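You operate a simulated robot arm through the tools that you are given. There is no shell and no other tool. Be economical: measure what you need, move in short steps, check, and stop when the job is done.

Carry out the task below with a simulated robot arm. There is one attempt and no reset: what you move stays moved.

TASK
Put the small pegged bag and the can from the table top on the wooden tray.

It is judged by the outcome, as a careful person would: the job done as asked, and still so three seconds after it is handed in. It fails if anything else is knocked over, pushed out of place, dropped, spilled or broken.

THE ROBOT
A 7-joint arm with a two-finger parallel gripper, fixed in place. Base frame: the origin is at the foot of the arm, x ahead of it, y to its left, z up; the work surface is at about z = 0.75. Lengths are in m, angles in degrees, forces in N, time in s.
Its first joint turns from -166.0 to 166.0 degrees. Payload 4.4 kg.
The TCP is the grasp point between the finger pads, 0.023 m short of the fingertips. In the tool frame z runs along the fingers and y along their closing line. Largest opening 0.094 m; finger width 0.038, thickness 0.01; the body of the gripper, 0.054 by 0.096 m, starts 0.039 m behind the TCP.
Orientation is that of the tool frame in the base frame, as a unit quaternion [x, y, z, w]. With the fingers straight down and closing along the base's y, the tool's x points along the base's -x, its y along +y and its z along -z.

THE INTERFACE
- The arm moves only by the tool nudge_tool. Its argument "increments" is a list of rows, each a list of 7 numbers: the shift along the tool's x, y, z in units of 400 mm (1.0 is 400 mm), then the turn, a rotation vector about the tool's x, y, z in units of 45 degrees (1.0 is 45 degrees), then the gripper command, from -1 (fully open) to 1 (shut), values between in proportion. In form: [[tx, ty, tz, wx, wy, wz, gripper], ...]. A call has 1 to 20 rows; each row is the pose to reach, as a shift and turn from the pose commanded when the call began, along the tool's axes at that moment. A call with a number of a shift or a turn outside -1 to 1 is refused whole. A row lasts 0.2 s, in which the tool goes at most 0.05 m and 8.6 degrees; a call with a longer step from one row to the next is refused whole, and so is a gripper value outside its range. A pose out of reach is approached as far as the arm can. The call stops where the force on the tool passes 40 N (or 10 N more than at its start, if that is more) or the arm is blocked; 0.2 s more then pass. The fingers move at their own pace (about 0.072 m/s each) and stop on an object; they squeeze with about 22 N. The grip force told is the motor's: it shows also when the fingers shut on nothing. Time passes only in rows, and 0.2 s behind the last, so rows that repeat a pose let the fingers close. It gives the time, the measured TCP pose, the force on the tool (base axes), the opening and the grip force at its end, in the units of the frame above (readings bear some noise), and new pictures: "pictures" is both (left out), scene, wrist or none.
- Cameras (640 x 400 px; columns grow to the right, rows downward): "scene" is fixed at [0.4014, -0.6542, 1.3548]; the picture's right is [0.92, -0.40, 0.00], its down [-0.14, -0.31, -0.94] and it looks along [0.38, 0.86, -0.34] (base axes); focal length 367 px, centre (320, 200). "wrist" rides on the gripper at [0.086, 0.016, -0.074] in the tool frame; the picture's right is [-0.18, 0.98, 0.00], its down [-0.58, -0.11, -0.81] and it looks along [-0.79, -0.15, 0.59] (tool axes); focal length 243 px, centre (320, 200). There is no depth. A picture from a camera that has moved, and an enlarged one, comes with that camera's place and axes in the base frame and with its lens.
- enlarge(camera, box): a new picture of the part [left, top, right, bottom] of that camera's present view, enlarged. The clock stands still meanwhile.
- hand_in(): hands the job in; it is judged then, once.

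Go step by step. Nothing tells you positions but the pictures and the camera data: compare them with the known pose of the tool, close in by small moves and look again before you grip or let go. The budget is 90 turns and 170 pictures, counting those below and the enlarged ones. Unless the task says otherwise, let go and move clear before handing in, and close with one line.

The tools are called by a JSON object that holds its "op" and its "data". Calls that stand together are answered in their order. nudge_tool: Moves the arm, as the interface text tells. Its arguments: {"type":"object","properties":{"increments":{"type":"array","items":{"type":"array","items":{"type":"number"}}},"pictures":{"type":"string","enum":["both","scene","wrist","none"]}},"required":["increments"]} The other tools are called the same way: enlarge (camera, box) takes an enlarged picture of a part of a camera's view; hand_in () hands the job in.

At the start:

```text
clock: 0.0
eef_pos: [0.7561, 0.0779, 1.0938]
tcp_rot: [0.0, 1.0, 0.0, 0.0]
ft_force: [0.5, -0.5, 0.2]
width: 0.094
gripper_force: 0.0
```

scene: 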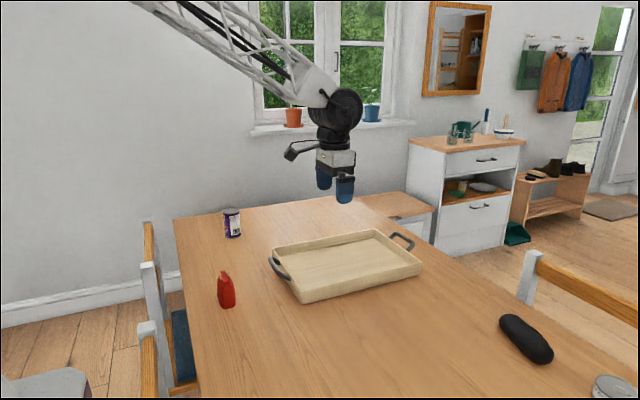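
wrist: 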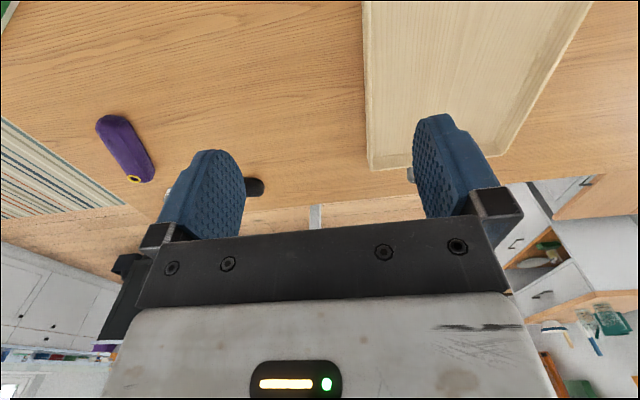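

I see a red item, a small can, a tray, a dark case and something at the lower right corner. I'll enlarge these to identify the bag and the can.

{"op": "enlarge", "data": {"camera": "scene", "box": [180, 190, 308, 320]}}

{"op": "enlarge", "data": {"camera": "scene", "box": [480, 290, 640, 400]}}

{"op": "enlarge", "data": {"camera": "scene", "box": [250, 180, 450, 310]}}

{"op": "enlarge", "data": {"camera": "wrist", "box": [60, 80, 300, 230]}}

```text
3.08 times, centred on (244, 255) of scene
camera zoom: at [0.4014, -0.6542, 1.3548], right [0.92, -0.4, 0.0], down [-0.14, -0.31, -0.94], along [0.38, 0.86, -0.34], focal length 1129 px, centre (554, 31)
```

zoom: 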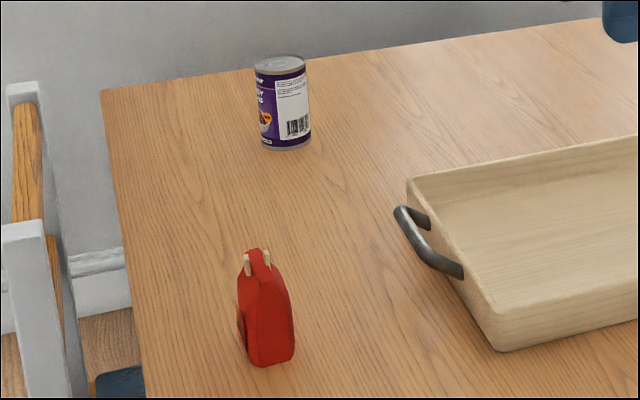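

```text
3.64 times, centred on (560, 345) of scene
camera zoom: at [0.4014, -0.6542, 1.3548], right [0.92, -0.4, 0.0], down [-0.14, -0.31, -0.94], along [0.38, 0.86, -0.34], focal length 1334 px, centre (-553, -327)
```

zoom: 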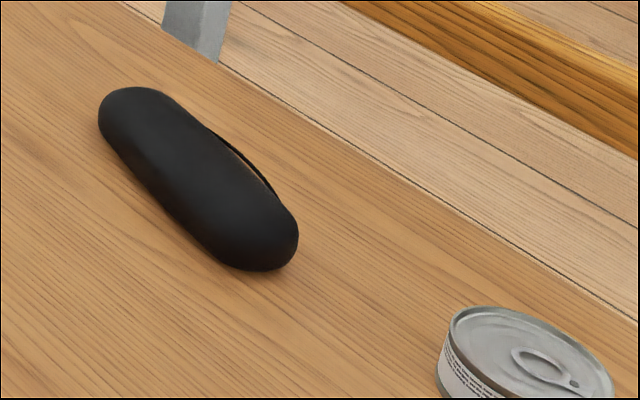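

```text
3.08 times, centred on (350, 245) of scene
camera zoom: at [0.4014, -0.6542, 1.3548], right [0.92, -0.4, 0.0], down [-0.14, -0.31, -0.94], along [0.38, 0.86, -0.34], focal length 1129 px, centre (228, 62)
```

zoom: 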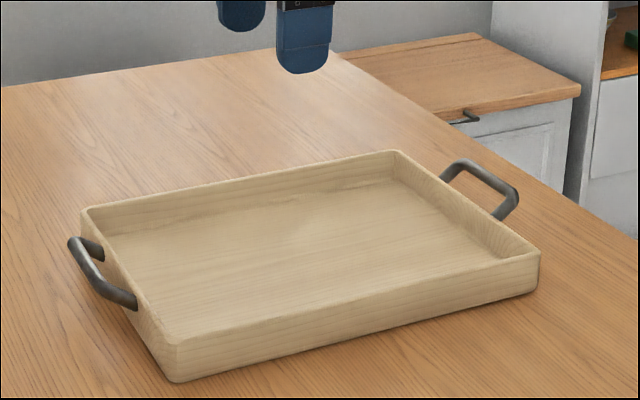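

```text
2.67 times, centred on (180, 155) of wrist
camera zoom: at [0.6699, 0.0948, 1.1677], right [0.18, 0.98, 0.0], down [0.58, -0.11, 0.81], along [0.79, -0.15, -0.59], focal length 647 px, centre (693, 320)
```

zoom: 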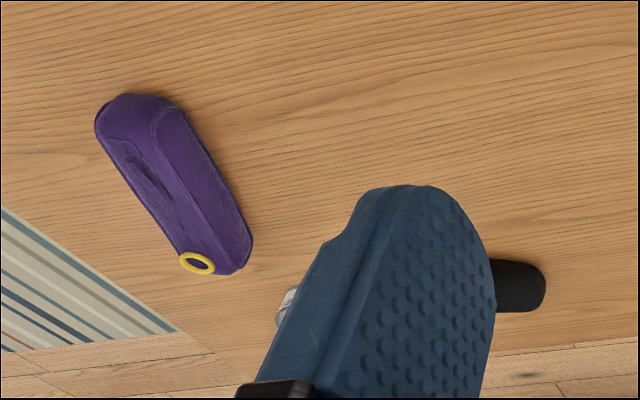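

The red item with two pegs is the small bag, near (0.51, 0.23), about 0.095 tall. The purple can is near (0.60, 0.63), and the other tin lies far out of reach. I'll move above the bag, turning the fingers to close along x.

{"op": "nudge_tool", "data": {"increments": [[0.1, 0.05, 0, 0, 0, -0.16, -1], [0.2, 0.1, 0, 0, 0, -0.32, -1], [0.3, 0.15, 0, 0, 0, -0.48, -1], [0.4, 0.2, 0, 0, 0, -0.64, -1], [0.5, 0.25, 0, 0, 0, -0.82, -1], [0.6, 0.3, 0, 0, 0, -1, -1]], "pictures": "wrist"}}

```text
clock: 1.4
eef_pos: [0.5167, 0.1991, 1.093]
tcp_rot: [-0.384, 0.923, -0.001, -0.001]
ft_force: [-0.4, -0.6, -1.0]
width: 0.0942
gripper_force: 0.0
camera wrist: at [0.4438, 0.1492, 1.1669], right [-0.57, 0.82, 0.0], down [0.49, 0.34, 0.81], along [0.66, 0.46, -0.59], focal length 243 px, centre (320, 200)
```

wrist: 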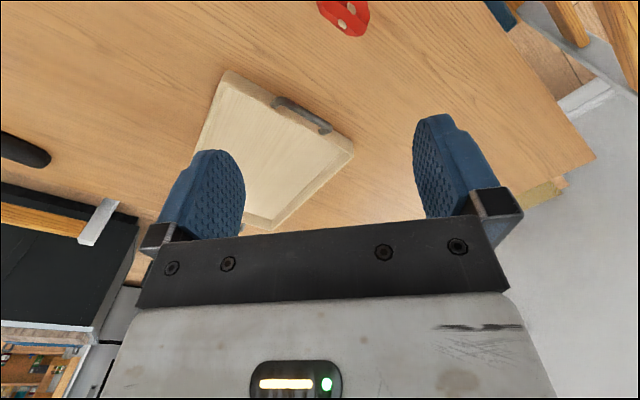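

The bag shows at the top edge of the wrist view. I'll finish the turn and lower to about 1.0.

{"op": "nudge_tool", "data": {"increments": [[0, 0, 0.04, 0, 0, -0.17, -1], [0, 0, 0.08, 0, 0, -0.34, -1], [0, 0, 0.12, 0, 0, -0.51, -1], [0, 0, 0.16, 0, 0, -0.68, -1], [0, 0, 0.2, 0, 0, -0.85, -1], [0, 0, 0.23, 0, 0, -1, -1]], "pictures": "both"}}

```text
clock: 2.8
eef_pos: [0.5164, 0.1982, 1.0009]
tcp_rot: [0.708, -0.706, 0.001, 0.0]
ft_force: [0.2, 0.0, -0.5]
width: 0.0941
gripper_force: 0.0
camera wrist: at [0.5005, 0.1129, 1.075], right [-0.98, 0.18, 0.0], down [0.11, 0.58, 0.81], along [0.15, 0.79, -0.59], focal length 243 px, centre (320, 200)
```

scene: 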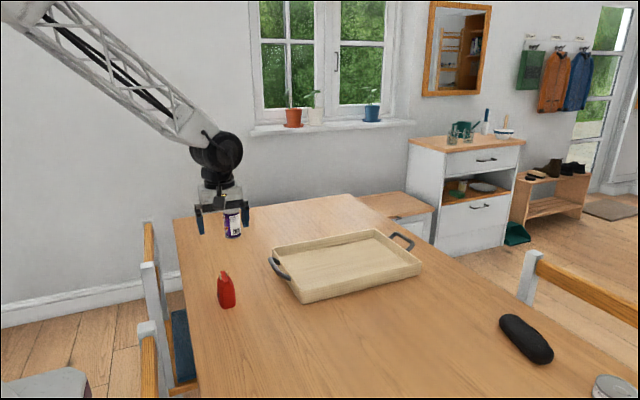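
wrist: 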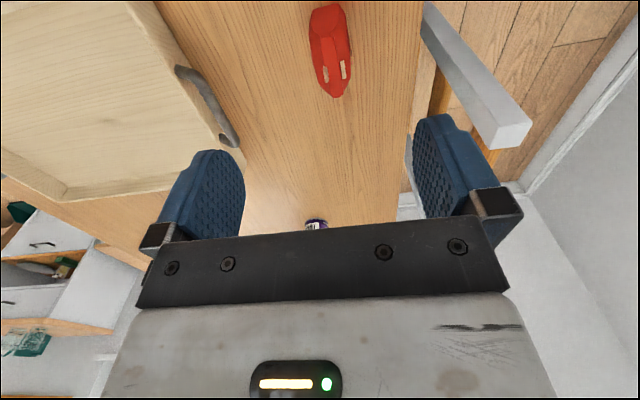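

The bag lies ahead of the tool in the wrist view; I'll enlarge it for its outline.

{"op": "enlarge", "data": {"camera": "wrist", "box": [250, 0, 410, 110]}}

```text
3.64 times, centred on (330, 55) of wrist
camera zoom: at [0.5005, 0.1129, 1.075], right [-0.98, 0.18, 0.0], down [0.11, 0.58, 0.81], along [0.15, 0.79, -0.59], focal length 882 px, centre (284, 727)
```

zoom: 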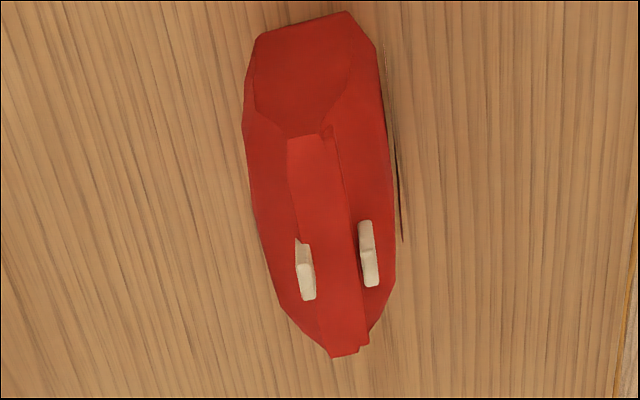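

The bag is centred near (0.509, 0.224), turned about 5°, with its thin side along x. I'll go down around it with open fingers.

{"op": "nudge_tool", "data": {"increments": [[-0.0645, 0.0185, 0, 0, 0, -0.11, -1], [-0.0645, 0.0185, 0.1, 0, 0, -0.11, -1], [-0.0645, 0.0185, 0.2, 0, 0, -0.11, -1], [-0.0645, 0.0185, 0.3, 0, 0, -0.11, -1], [-0.0645, 0.0185, 0.4, 0, 0, -0.11, -1]], "pictures": "both"}}

```text
clock: 4.0
eef_pos: [0.507, 0.2246, 0.8411]
tcp_rot: [0.737, -0.676, 0.0, -0.001]
ft_force: [1.0, 0.0, -0.7]
width: 0.0938
gripper_force: 0.0
camera wrist: at [0.5002, 0.1368, 0.915], right [-1.0, 0.1, 0.0], down [0.06, 0.59, 0.81], along [0.08, 0.8, -0.59], focal length 243 px, centre (320, 200)
```

scene: 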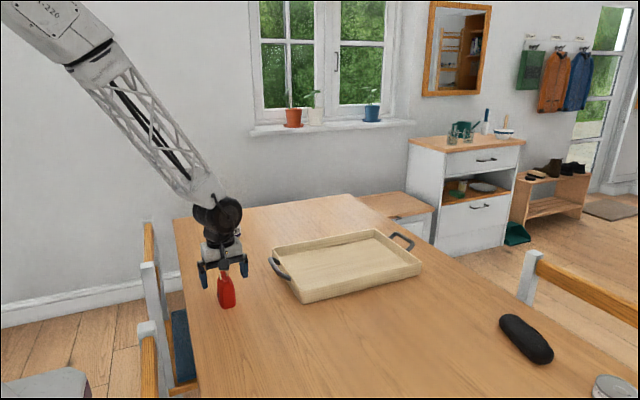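
wrist: 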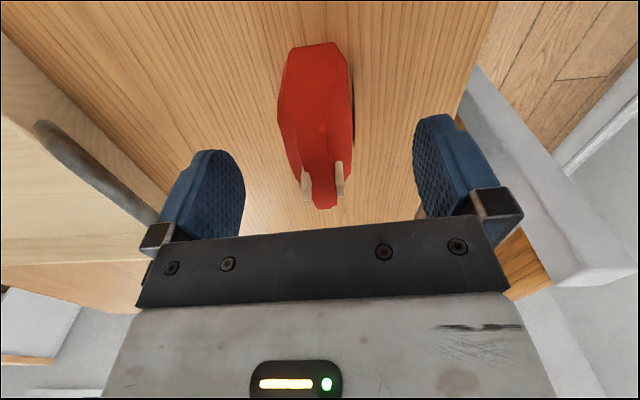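

The bag sits centred between the fingers. I'll lower a little further and close.

{"op": "nudge_tool", "data": {"increments": [[0, 0, 0.03, 0, 0, 0, -1], [0, 0, 0.06, 0, 0, 0, -1], [0, 0, 0.065, 0, 0, 0, -0.3], [0, 0, 0.065, 0, 0, 0, 0.4], [0, 0, 0.065, 0, 0, 0, 1], [0, 0, 0.065, 0, 0, 0, 1], [0, 0, 0.065, 0, 0, 0, 1]], "pictures": "wrist"}}

```text
clock: 5.6
eef_pos: [0.5094, 0.2237, 0.8156]
tcp_rot: [0.737, -0.675, 0.0, -0.001]
ft_force: [-0.2, 0.7, -0.3]
width: 0.041
gripper_force: 21.6
camera wrist: at [0.5006, 0.1365, 0.8895], right [-1.0, 0.1, 0.0], down [0.06, 0.59, 0.81], along [0.08, 0.8, -0.59], focal length 243 px, centre (320, 200)
```

wrist: 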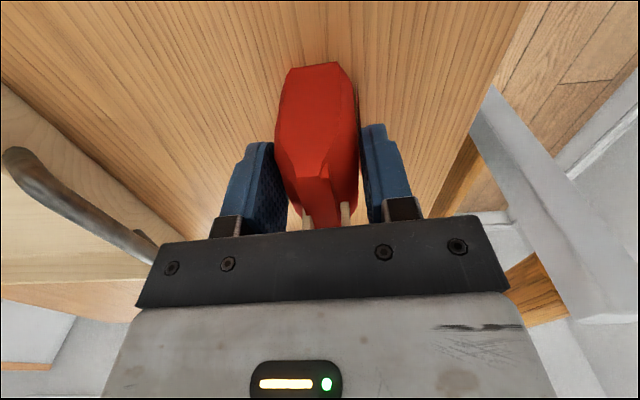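

The bag is gripped at 0.041 m. The tray spans about x 0.70–1.09 and y 0.13–0.40, so I'll lift and carry the bag over (0.80, 0.21).

{"op": "nudge_tool", "data": {"increments": [[0, 0, -0.05, 0, 0, 0, 1], [0, 0, -0.15, 0, 0, 0, 1], [0, 0, -0.23, 0, 0, 0, 1], [0, 0, -0.23, 0, 0, 0, 1], [0.01, -0.09, -0.23, 0, 0, 0, 1], [0.025, -0.19, -0.23, 0, 0, 0, 1], [0.04, -0.29, -0.23, 0, 0, 0, 1], [0.055, -0.4, -0.23, 0, 0, 0, 1], [0.07, -0.5, -0.23, 0, 0, 0, 1], [0.08, -0.6, -0.23, 0, 0, 0, 1], [0.095, -0.68, -0.23, 0, 0, 0, 1], [0.098, -0.721, -0.23, 0, 0, 0, 1], [0.098, -0.721, -0.23, 0, 0, 0, 1]], "pictures": "both"}}

```text
clock: 8.4
eef_pos: [0.8, 0.2102, 0.9066]
tcp_rot: [0.737, -0.676, -0.001, 0.0]
ft_force: [0.6, -0.3, -0.7]
width: 0.0411
gripper_force: 22.1
camera wrist: at [0.7909, 0.1231, 0.9805], right [-1.0, 0.1, 0.0], down [0.06, 0.59, 0.81], along [0.08, 0.8, -0.59], focal length 243 px, centre (320, 200)
```

scene: 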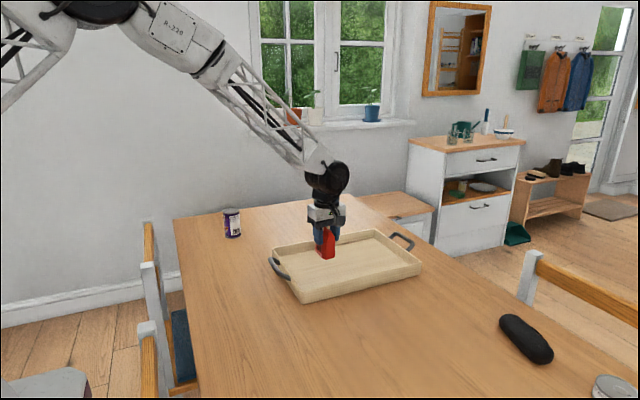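
wrist: 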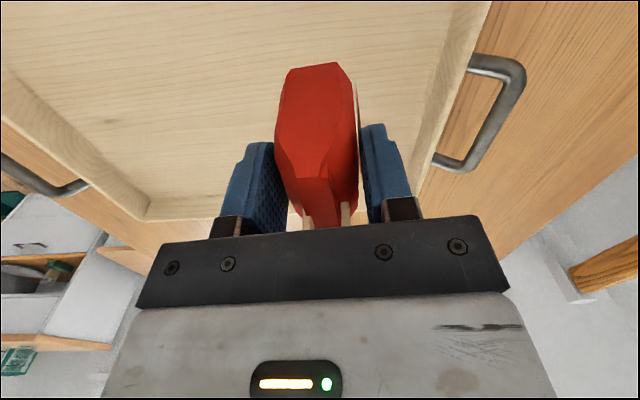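

The bag hangs over the tray's left part, clear of the walls. I'll lower it close to the tray floor.

{"op": "nudge_tool", "data": {"increments": [[0, 0, 0.06, 0, 0, 0, 1], [0, 0, 0.12, 0, 0, 0, 1], [0, 0, 0.16, 0, 0, 0, 1], [0, 0, 0.18, 0, 0, 0, 1], [0, 0, 0.18, 0, 0, 0, 1]], "pictures": "scene"}}

{"op": "enlarge", "data": {"camera": "scene", "box": [260, 180, 430, 310]}}

```text
clock: 9.6
eef_pos: [0.8001, 0.2092, 0.8346]
tcp_rot: [0.738, -0.675, 0.0, -0.002]
ft_force: [-0.4, -0.8, -1.4]
width: 0.0408
gripper_force: 22.1
```

scene: 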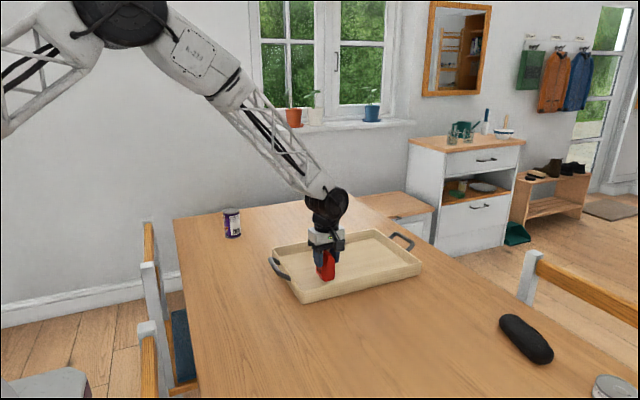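

```text
3.08 times, centred on (345, 245) of scene
camera zoom: at [0.4014, -0.6542, 1.3548], right [0.92, -0.4, 0.0], down [-0.14, -0.31, -0.94], along [0.38, 0.86, -0.34], focal length 1129 px, centre (243, 62)
```

zoom: 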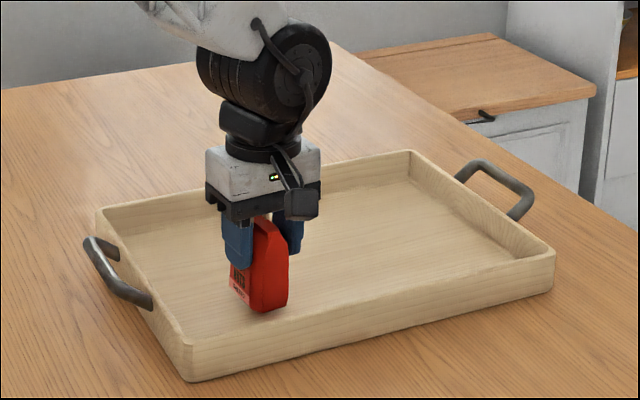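

The bag is about a centimetre above the floor. I'll lower in fine steps and watch for contact force.

{"op": "nudge_tool", "data": {"increments": [[0, 0, 0.005, 0, 0, 0, 1], [0, 0, 0.01, 0, 0, 0, 1], [0, 0, 0.015, 0, 0, 0, 1], [0, 0, 0.015, 0, 0, 0, 1]], "pictures": "none"}}

```text
clock: 10.6
eef_pos: [0.7996, 0.2098, 0.8291]
tcp_rot: [0.738, -0.675, 0.0, 0.0]
ft_force: [0.3, -0.2, 0.5]
width: 0.041
gripper_force: 22.2
```

No contact yet; I'll continue down in the same fine steps.

{"op": "nudge_tool", "data": {"increments": [[0, 0, 0.005, 0, 0, 0, 1], [0, 0, 0.01, 0, 0, 0, 1], [0, 0, 0.01, 0, 0, 0, 1]], "pictures": "none"}}

```text
clock: 11.4
eef_pos: [0.8002, 0.2102, 0.8261]
tcp_rot: [0.737, -0.676, 0.0, 0.0]
ft_force: [0.7, 0.3, -1.1]
width: 0.0409
gripper_force: 22.1
```

Still free of contact; another small step down.

{"op": "nudge_tool", "data": {"increments": [[0, 0, 0.004, 0, 0, 0, 1], [0, 0, 0.008, 0, 0, 0, 1], [0, 0, 0.008, 0, 0, 0, 1]], "pictures": "none"}}

```text
clock: 12.2
eef_pos: [0.8011, 0.2099, 0.8233]
tcp_rot: [0.737, -0.676, 0.001, -0.001]
ft_force: [-0.9, -1.5, 7.5]
width: 0.0408
gripper_force: 21.4
```

Contact shows at 7.5 N, so the bag is on the tray floor. I'll open and rise straight up.

{"op": "nudge_tool", "data": {"increments": [[0, 0, 0, 0, 0, 0, 0.3], [0, 0, 0, 0, 0, 0, -0.4], [0, 0, 0, 0, 0, 0, -1], [0, 0, 0, 0, 0, 0, -1], [0, 0, -0.06, 0, 0, 0, -1], [0, 0, -0.16, 0, 0, 0, -1], [0, 0, -0.28, 0, 0, 0, -1], [0, 0, -0.4, 0, 0, 0, -1], [0, 0, -0.45, 0, 0, 0, -1]], "pictures": "both"}}

```text
clock: 14.2
eef_pos: [0.8006, 0.2087, 1.0036]
tcp_rot: [0.737, -0.675, 0.0, 0.0]
ft_force: [-0.5, 1.3, -1.3]
width: 0.094
gripper_force: 0.0
camera wrist: at [0.7913, 0.1225, 1.077], right [-1.0, 0.1, 0.0], down [0.06, 0.59, 0.81], along [0.08, 0.8, -0.59], focal length 243 px, centre (320, 200)
```

scene: 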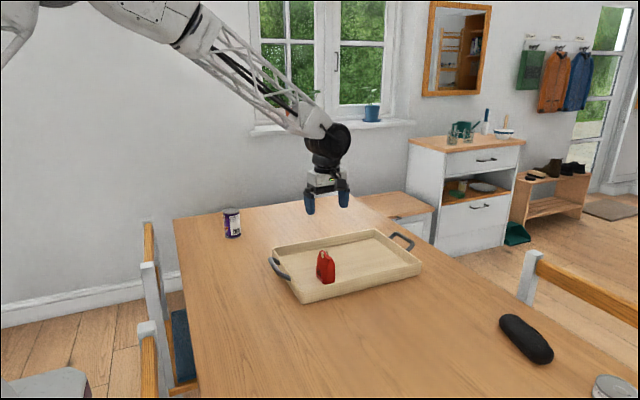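
wrist: 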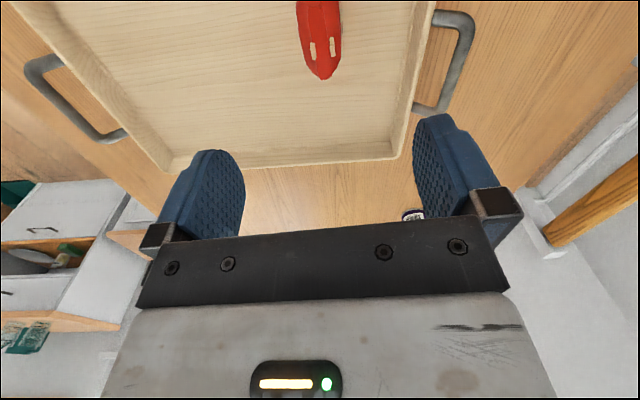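

The bag stands on the tray. The can is near (0.608, 0.636), about 0.065 across and 0.106 tall; I'll move in front of it at a height of 1.0.

{"op": "nudge_tool", "data": {"increments": [[-0.09, 0.04, 0, 0, 0, 0, -1], [-0.19, 0.08, 0, 0, 0, 0, -1], [-0.29, 0.12, 0, 0, 0, 0, -1], [-0.39, 0.16, 0, 0, 0, 0, -1], [-0.49, 0.2, 0, 0, 0, 0, -1], [-0.59, 0.24, 0, 0, 0, 0, -1], [-0.69, 0.28, 0, 0, 0, 0, -1], [-0.79, 0.33, 0, 0, 0, 0, -1], [-0.89, 0.37, 0, 0, 0, 0, -1], [-0.94, 0.4, 0, 0, 0, 0, -1], [-0.94, 0.4, 0, 0, 0, 0, -1]], "pictures": "both"}}

{"op": "enlarge", "data": {"camera": "wrist", "box": [240, 0, 400, 110]}}

```text
clock: 16.6
eef_pos: [0.6087, 0.5725, 1.0032]
tcp_rot: [0.738, -0.675, 0.0, 0.0]
ft_force: [0.6, 0.3, -0.5]
width: 0.0941
gripper_force: 0.0
camera wrist: at [0.5992, 0.4842, 1.077], right [-1.0, 0.1, 0.0], down [0.06, 0.59, 0.81], along [0.08, 0.8, -0.59], focal length 243 px, centre (320, 200)
```

scene: 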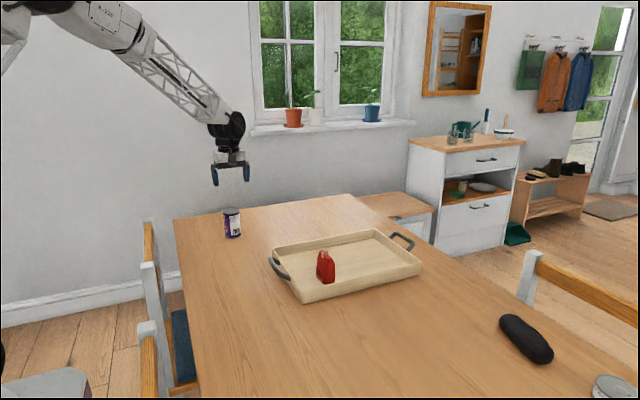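
wrist: 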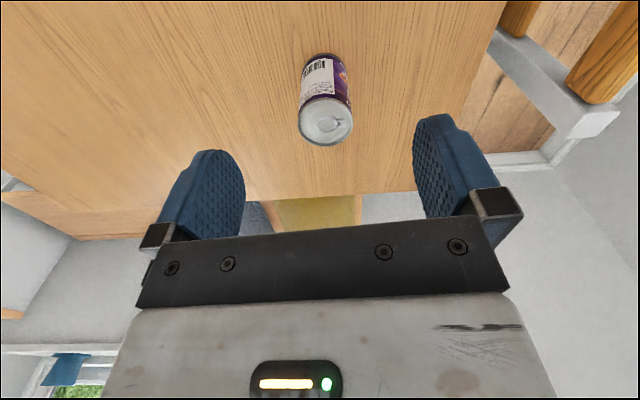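

```text
3.64 times, centred on (320, 55) of wrist
camera zoom: at [0.5992, 0.4842, 1.077], right [-1.0, 0.1, 0.0], down [0.06, 0.59, 0.81], along [0.08, 0.8, -0.59], focal length 882 px, centre (320, 727)
```

zoom: 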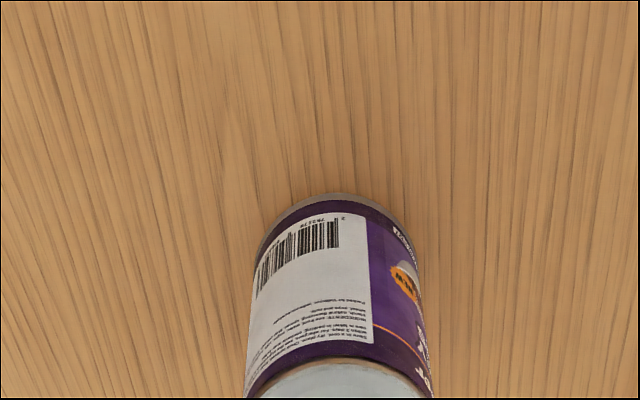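

The can's lid is centred near (0.609, 0.642). I'll move over it with the fingertips still above the lid and check.

{"op": "nudge_tool", "data": {"increments": [[-0.09, -0.008, 0.03, 0, 0, 0, -1], [-0.173, -0.015, 0.08, 0, 0, 0, -1], [-0.173, -0.015, 0.16, 0, 0, 0, -1], [-0.173, -0.015, 0.24, 0, 0, 0, -1], [-0.173, -0.015, 0.24, 0, 0, 0, -1]], "pictures": "both"}}

{"op": "enlarge", "data": {"camera": "scene", "box": [180, 150, 290, 260]}}

```text
clock: 17.8
eef_pos: [0.6081, 0.6403, 0.907]
tcp_rot: [0.737, -0.676, -0.001, -0.001]
ft_force: [-1.4, -0.5, -0.2]
width: 0.094
gripper_force: 0.0
camera wrist: at [0.5989, 0.5527, 0.9804], right [-1.0, 0.1, 0.0], down [0.06, 0.59, 0.81], along [0.08, 0.8, -0.59], focal length 243 px, centre (320, 200)
```

scene: 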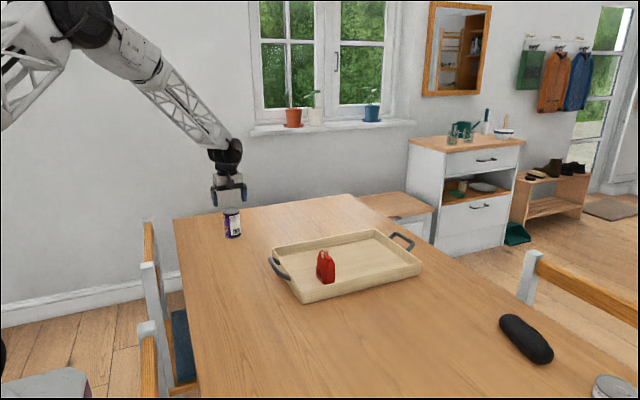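
wrist: 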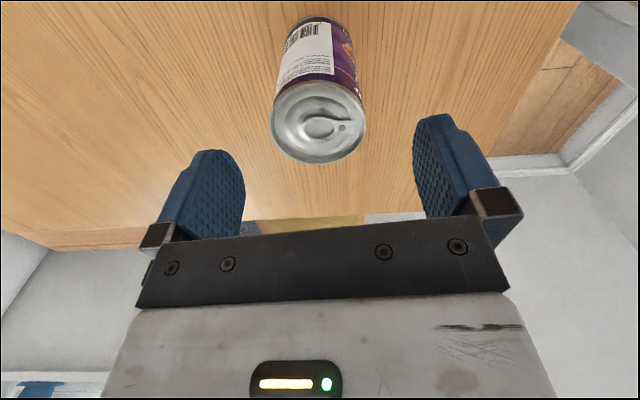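

```text
3.64 times, centred on (235, 205) of scene
camera zoom: at [0.4014, -0.6542, 1.3548], right [0.92, -0.4, 0.0], down [-0.14, -0.31, -0.94], along [0.38, 0.86, -0.34], focal length 1334 px, centre (629, 182)
```

zoom: 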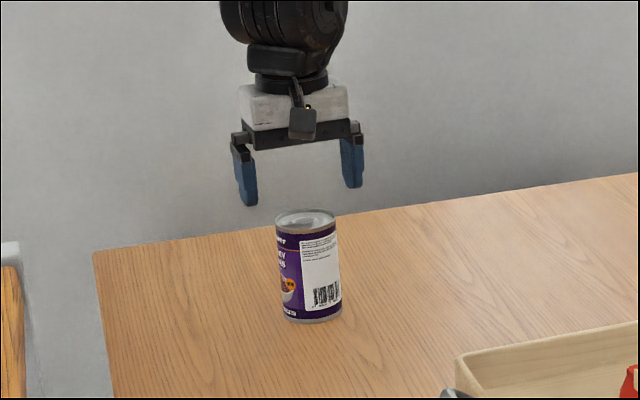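

The can is centred between the fingers at about (0.608, 0.644). I'll descend around it to 0.825.

{"op": "nudge_tool", "data": {"increments": [[-0.01, 0, 0.05, 0, 0, 0, -1], [-0.01, 0, 0.1, 0, 0, 0, -1], [-0.01, 0, 0.15, 0, 0, 0, -1], [-0.01, 0, 0.19, 0, 0, 0, -1], [-0.01, 0, 0.205, 0, 0, 0, -1], [-0.01, 0, 0.205, 0, 0, 0, -1]], "pictures": "wrist"}}

{"op": "enlarge", "data": {"camera": "scene", "box": [180, 150, 290, 260]}}

```text
clock: 19.2
eef_pos: [0.6071, 0.6453, 0.8245]
tcp_rot: [0.737, -0.676, 0.0, -0.001]
ft_force: [-0.1, -0.1, 0.8]
width: 0.0941
gripper_force: 0.1
camera wrist: at [0.5988, 0.5571, 0.8984], right [-1.0, 0.1, 0.0], down [0.06, 0.59, 0.81], along [0.08, 0.8, -0.59], focal length 243 px, centre (320, 200)
```

wrist: 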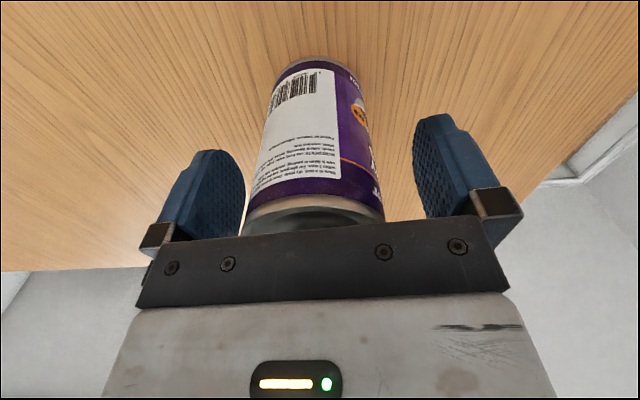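

```text
3.64 times, centred on (235, 205) of scene
camera zoom: at [0.4014, -0.6542, 1.3548], right [0.92, -0.4, 0.0], down [-0.14, -0.31, -0.94], along [0.38, 0.86, -0.34], focal length 1334 px, centre (629, 182)
```

zoom: 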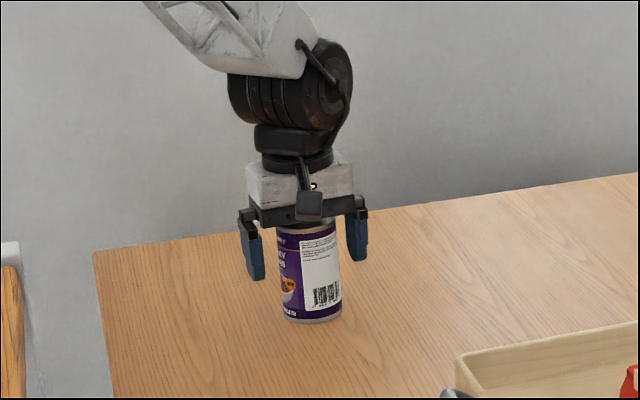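

The fingers straddle the can; it sits a few mm toward +x, so I'll shift 4 mm and close gently.

{"op": "nudge_tool", "data": {"increments": [[0, -0.01, 0, 0, 0, 0, -1], [0, -0.01, 0, 0, 0, 0, 0], [0, -0.01, 0, 0, 0, 0, 0.4], [0, -0.01, 0, 0, 0, 0, 1], [0, -0.01, 0, 0, 0, 0, 1], [0, -0.01, 0, 0, 0, 0, 1]], "pictures": "wrist"}}

```text
clock: 20.6
eef_pos: [0.612, 0.6438, 0.8237]
tcp_rot: [0.737, -0.675, 0.0, 0.001]
ft_force: [0.0, 0.7, 0.7]
width: 0.0601
gripper_force: 21.9
camera wrist: at [0.6031, 0.5572, 0.8984], right [-1.0, 0.1, 0.0], down [0.06, 0.59, 0.81], along [0.08, 0.8, -0.59], focal length 243 px, centre (320, 200)
```

wrist: 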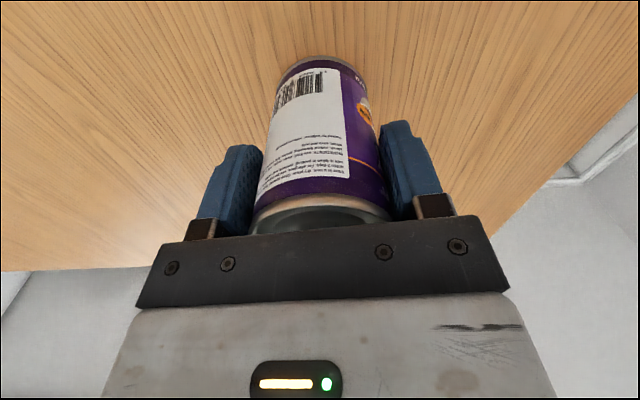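

The grip holds at 0.060 m. I'll lift straight up and check.

{"op": "nudge_tool", "data": {"increments": [[0, 0, -0.03, 0, 0, 0, 1], [0, 0, -0.08, 0, 0, 0, 1], [0, 0, -0.16, 0, 0, 0, 1], [0, 0, -0.25, 0, 0, 0, 1], [0, 0, -0.325, 0, 0, 0, 1], [0, 0, -0.325, 0, 0, 0, 1]], "pictures": "both"}}

```text
clock: 22.0
eef_pos: [0.6128, 0.6442, 0.9558]
tcp_rot: [0.737, -0.676, 0.0, 0.0]
ft_force: [0.4, -0.4, -2.5]
width: 0.0604
gripper_force: 22.2
camera wrist: at [0.604, 0.5561, 1.029], right [-1.0, 0.1, 0.0], down [0.06, 0.59, 0.81], along [0.08, 0.8, -0.59], focal length 243 px, centre (320, 200)
```

scene: 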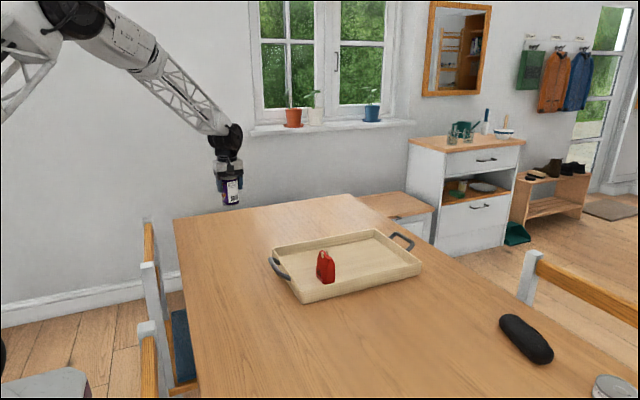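
wrist: 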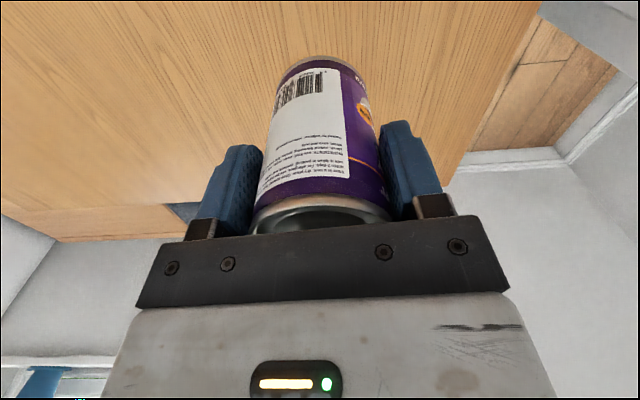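

The can is held firmly. I'll carry it over the tray to (0.87, 0.30), right of the bag.

{"op": "nudge_tool", "data": {"increments": [[0.05, -0.03, 0, 0, 0, 0, 1], [0.13, -0.08, 0, 0, 0, 0, 1], [0.21, -0.13, 0, 0, 0, 0, 1], [0.29, -0.18, 0, 0, 0, 0, 1], [0.37, -0.23, 0, 0, 0, 0, 1], [0.45, -0.28, 0, 0, 0, 0, 1], [0.53, -0.33, 0, 0, 0, 0, 1], [0.61, -0.38, 0, 0, 0, 0, 1], [0.69, -0.43, 0, 0, 0, 0, 1], [0.77, -0.48, 0, 0, 0, 0, 1], [0.85, -0.53, 0, 0, 0, 0, 1], [0.912, -0.567, 0, 0, 0, 0, 1], [0.912, -0.567, 0, 0, 0, 0, 1]], "pictures": "both"}}

```text
clock: 24.8
eef_pos: [0.8692, 0.3001, 0.9544]
tcp_rot: [0.737, -0.676, 0.0, 0.0]
ft_force: [-0.8, 0.9, -3.8]
width: 0.0602
gripper_force: 22.0
camera wrist: at [0.8607, 0.2121, 1.0286], right [-1.0, 0.1, 0.0], down [0.06, 0.59, 0.81], along [0.08, 0.8, -0.59], focal length 243 px, centre (320, 200)
```

scene: 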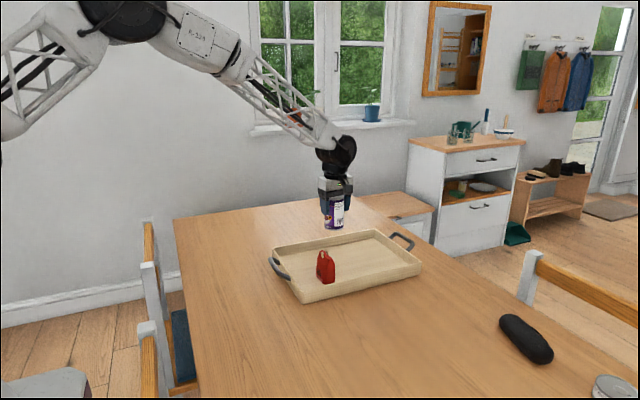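
wrist: 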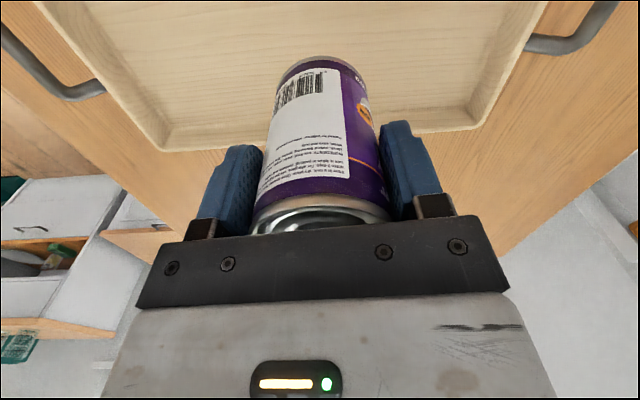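

The can hangs over the tray's middle. I'll lower it to about 1.5 cm above the floor.

{"op": "nudge_tool", "data": {"increments": [[0, 0, 0.08, 0, 0, 0, 1], [0, 0, 0.16, 0, 0, 0, 1], [0, 0, 0.22, 0, 0, 0, 1], [0, 0, 0.26, 0, 0, 0, 1], [0, 0, 0.275, 0, 0, 0, 1], [0, 0, 0.275, 0, 0, 0, 1]], "pictures": "scene"}}

{"op": "enlarge", "data": {"camera": "scene", "box": [260, 180, 430, 310]}}

```text
clock: 26.2
eef_pos: [0.8695, 0.3006, 0.845]
tcp_rot: [0.737, -0.676, 0.0, -0.001]
ft_force: [-1.0, -0.3, -1.9]
width: 0.0603
gripper_force: 21.9
```

scene: 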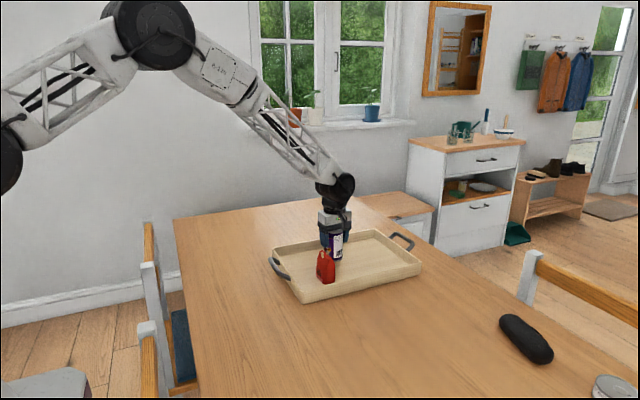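

```text
3.08 times, centred on (345, 245) of scene
camera zoom: at [0.4014, -0.6542, 1.3548], right [0.92, -0.4, 0.0], down [-0.14, -0.31, -0.94], along [0.38, 0.86, -0.34], focal length 1129 px, centre (243, 62)
```

zoom: 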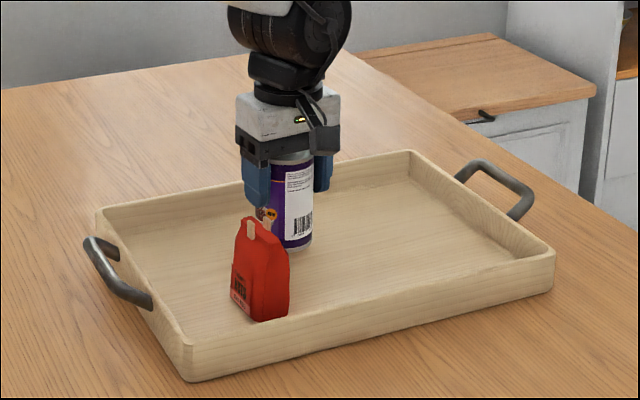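

Everything is clear of the bag. I'll lower in fine steps toward contact, expected at about 0.831.

{"op": "nudge_tool", "data": {"increments": [[0, 0, 0.008, 0, 0, 0, 1], [0, 0, 0.016, 0, 0, 0, 1], [0, 0, 0.024, 0, 0, 0, 1], [0, 0, 0.029, 0, 0, 0, 1], [0, 0, 0.029, 0, 0, 0, 1]], "pictures": "none"}}

```text
clock: 27.4
eef_pos: [0.869, 0.2999, 0.8333]
tcp_rot: [0.738, -0.675, 0.0, 0.0]
ft_force: [0.3, -0.1, -2.3]
width: 0.0603
gripper_force: 21.9
```

Not touching yet; another 2–3 mm.

{"op": "nudge_tool", "data": {"increments": [[0, 0, 0.003, 0, 0, 0, 1], [0, 0, 0.006, 0, 0, 0, 1], [0, 0, 0.006, 0, 0, 0, 1]], "pictures": "none"}}

```text
clock: 28.2
eef_pos: [0.87, 0.3009, 0.8312]
tcp_rot: [0.737, -0.676, 0.0, -0.001]
ft_force: [-3.0, -2.5, 18.7]
width: 0.0602
gripper_force: 22.2
```

The can has touched the tray floor. I'll ease off slightly, open, and rise straight up.

{"op": "nudge_tool", "data": {"increments": [[0, 0, -0.002, 0, 0, 0, 1], [0, 0, -0.002, 0, 0, 0, 0.2], [0, 0, -0.002, 0, 0, 0, -0.4], [0, 0, -0.002, 0, 0, 0, -1], [0, 0, -0.002, 0, 0, 0, -1], [0, 0, -0.002, 0, 0, 0, -1], [0, 0, -0.06, 0, 0, 0, -1], [0, 0, -0.16, 0, 0, 0, -1], [0, 0, -0.28, 0, 0, 0, -1], [0, 0, -0.4, 0, 0, 0, -1], [0, 0, -0.48, 0, 0, 0, -1]], "pictures": "both"}}

{"op": "enlarge", "data": {"camera": "scene", "box": [260, 180, 430, 310]}}

```text
clock: 30.6
eef_pos: [0.8687, 0.3006, 1.0219]
tcp_rot: [0.737, -0.675, 0.0, 0.0]
ft_force: [-0.2, -0.3, -0.2]
width: 0.0939
gripper_force: 0.0
camera wrist: at [0.8606, 0.2123, 1.0963], right [-1.0, 0.1, 0.0], down [0.06, 0.59, 0.81], along [0.08, 0.8, -0.59], focal length 243 px, centre (320, 200)
```

scene: 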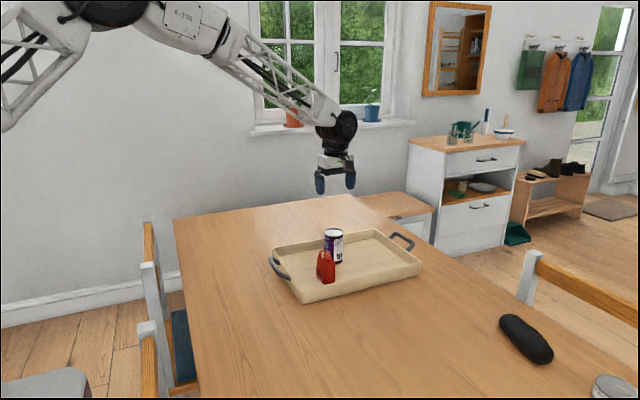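
wrist: 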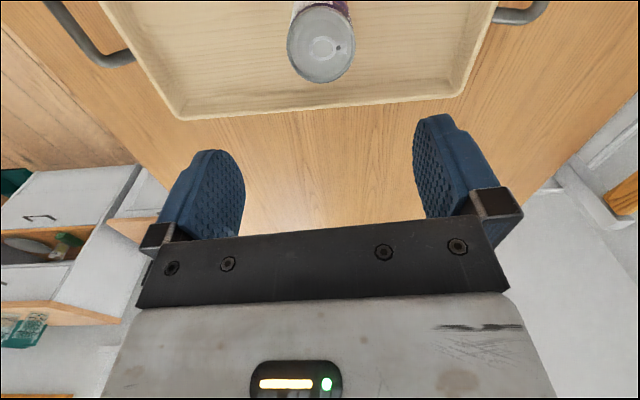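

```text
3.08 times, centred on (345, 245) of scene
camera zoom: at [0.4014, -0.6542, 1.3548], right [0.92, -0.4, 0.0], down [-0.14, -0.31, -0.94], along [0.38, 0.86, -0.34], focal length 1129 px, centre (243, 62)
```

zoom: 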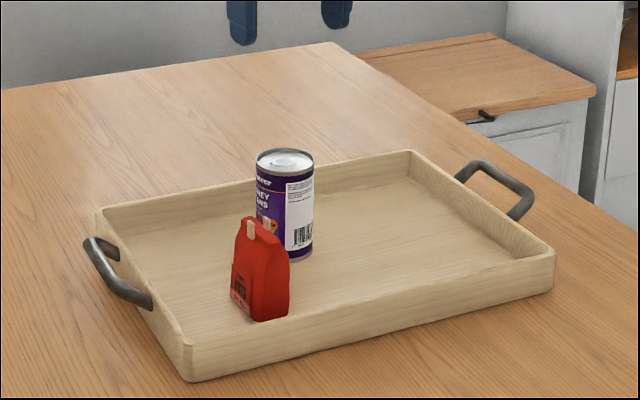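

The bag and the can both stand upright on the wooden tray, nothing else has been disturbed, and the gripper is clear. I'm handing in.

{"op": "hand_in", "data": {}}

```text
The job is handed in.
```

The small red pegged bag and the tall purple can are standing upright on the wooden tray. I took that can to be the one meant, because the other tin on the table was out of reach.
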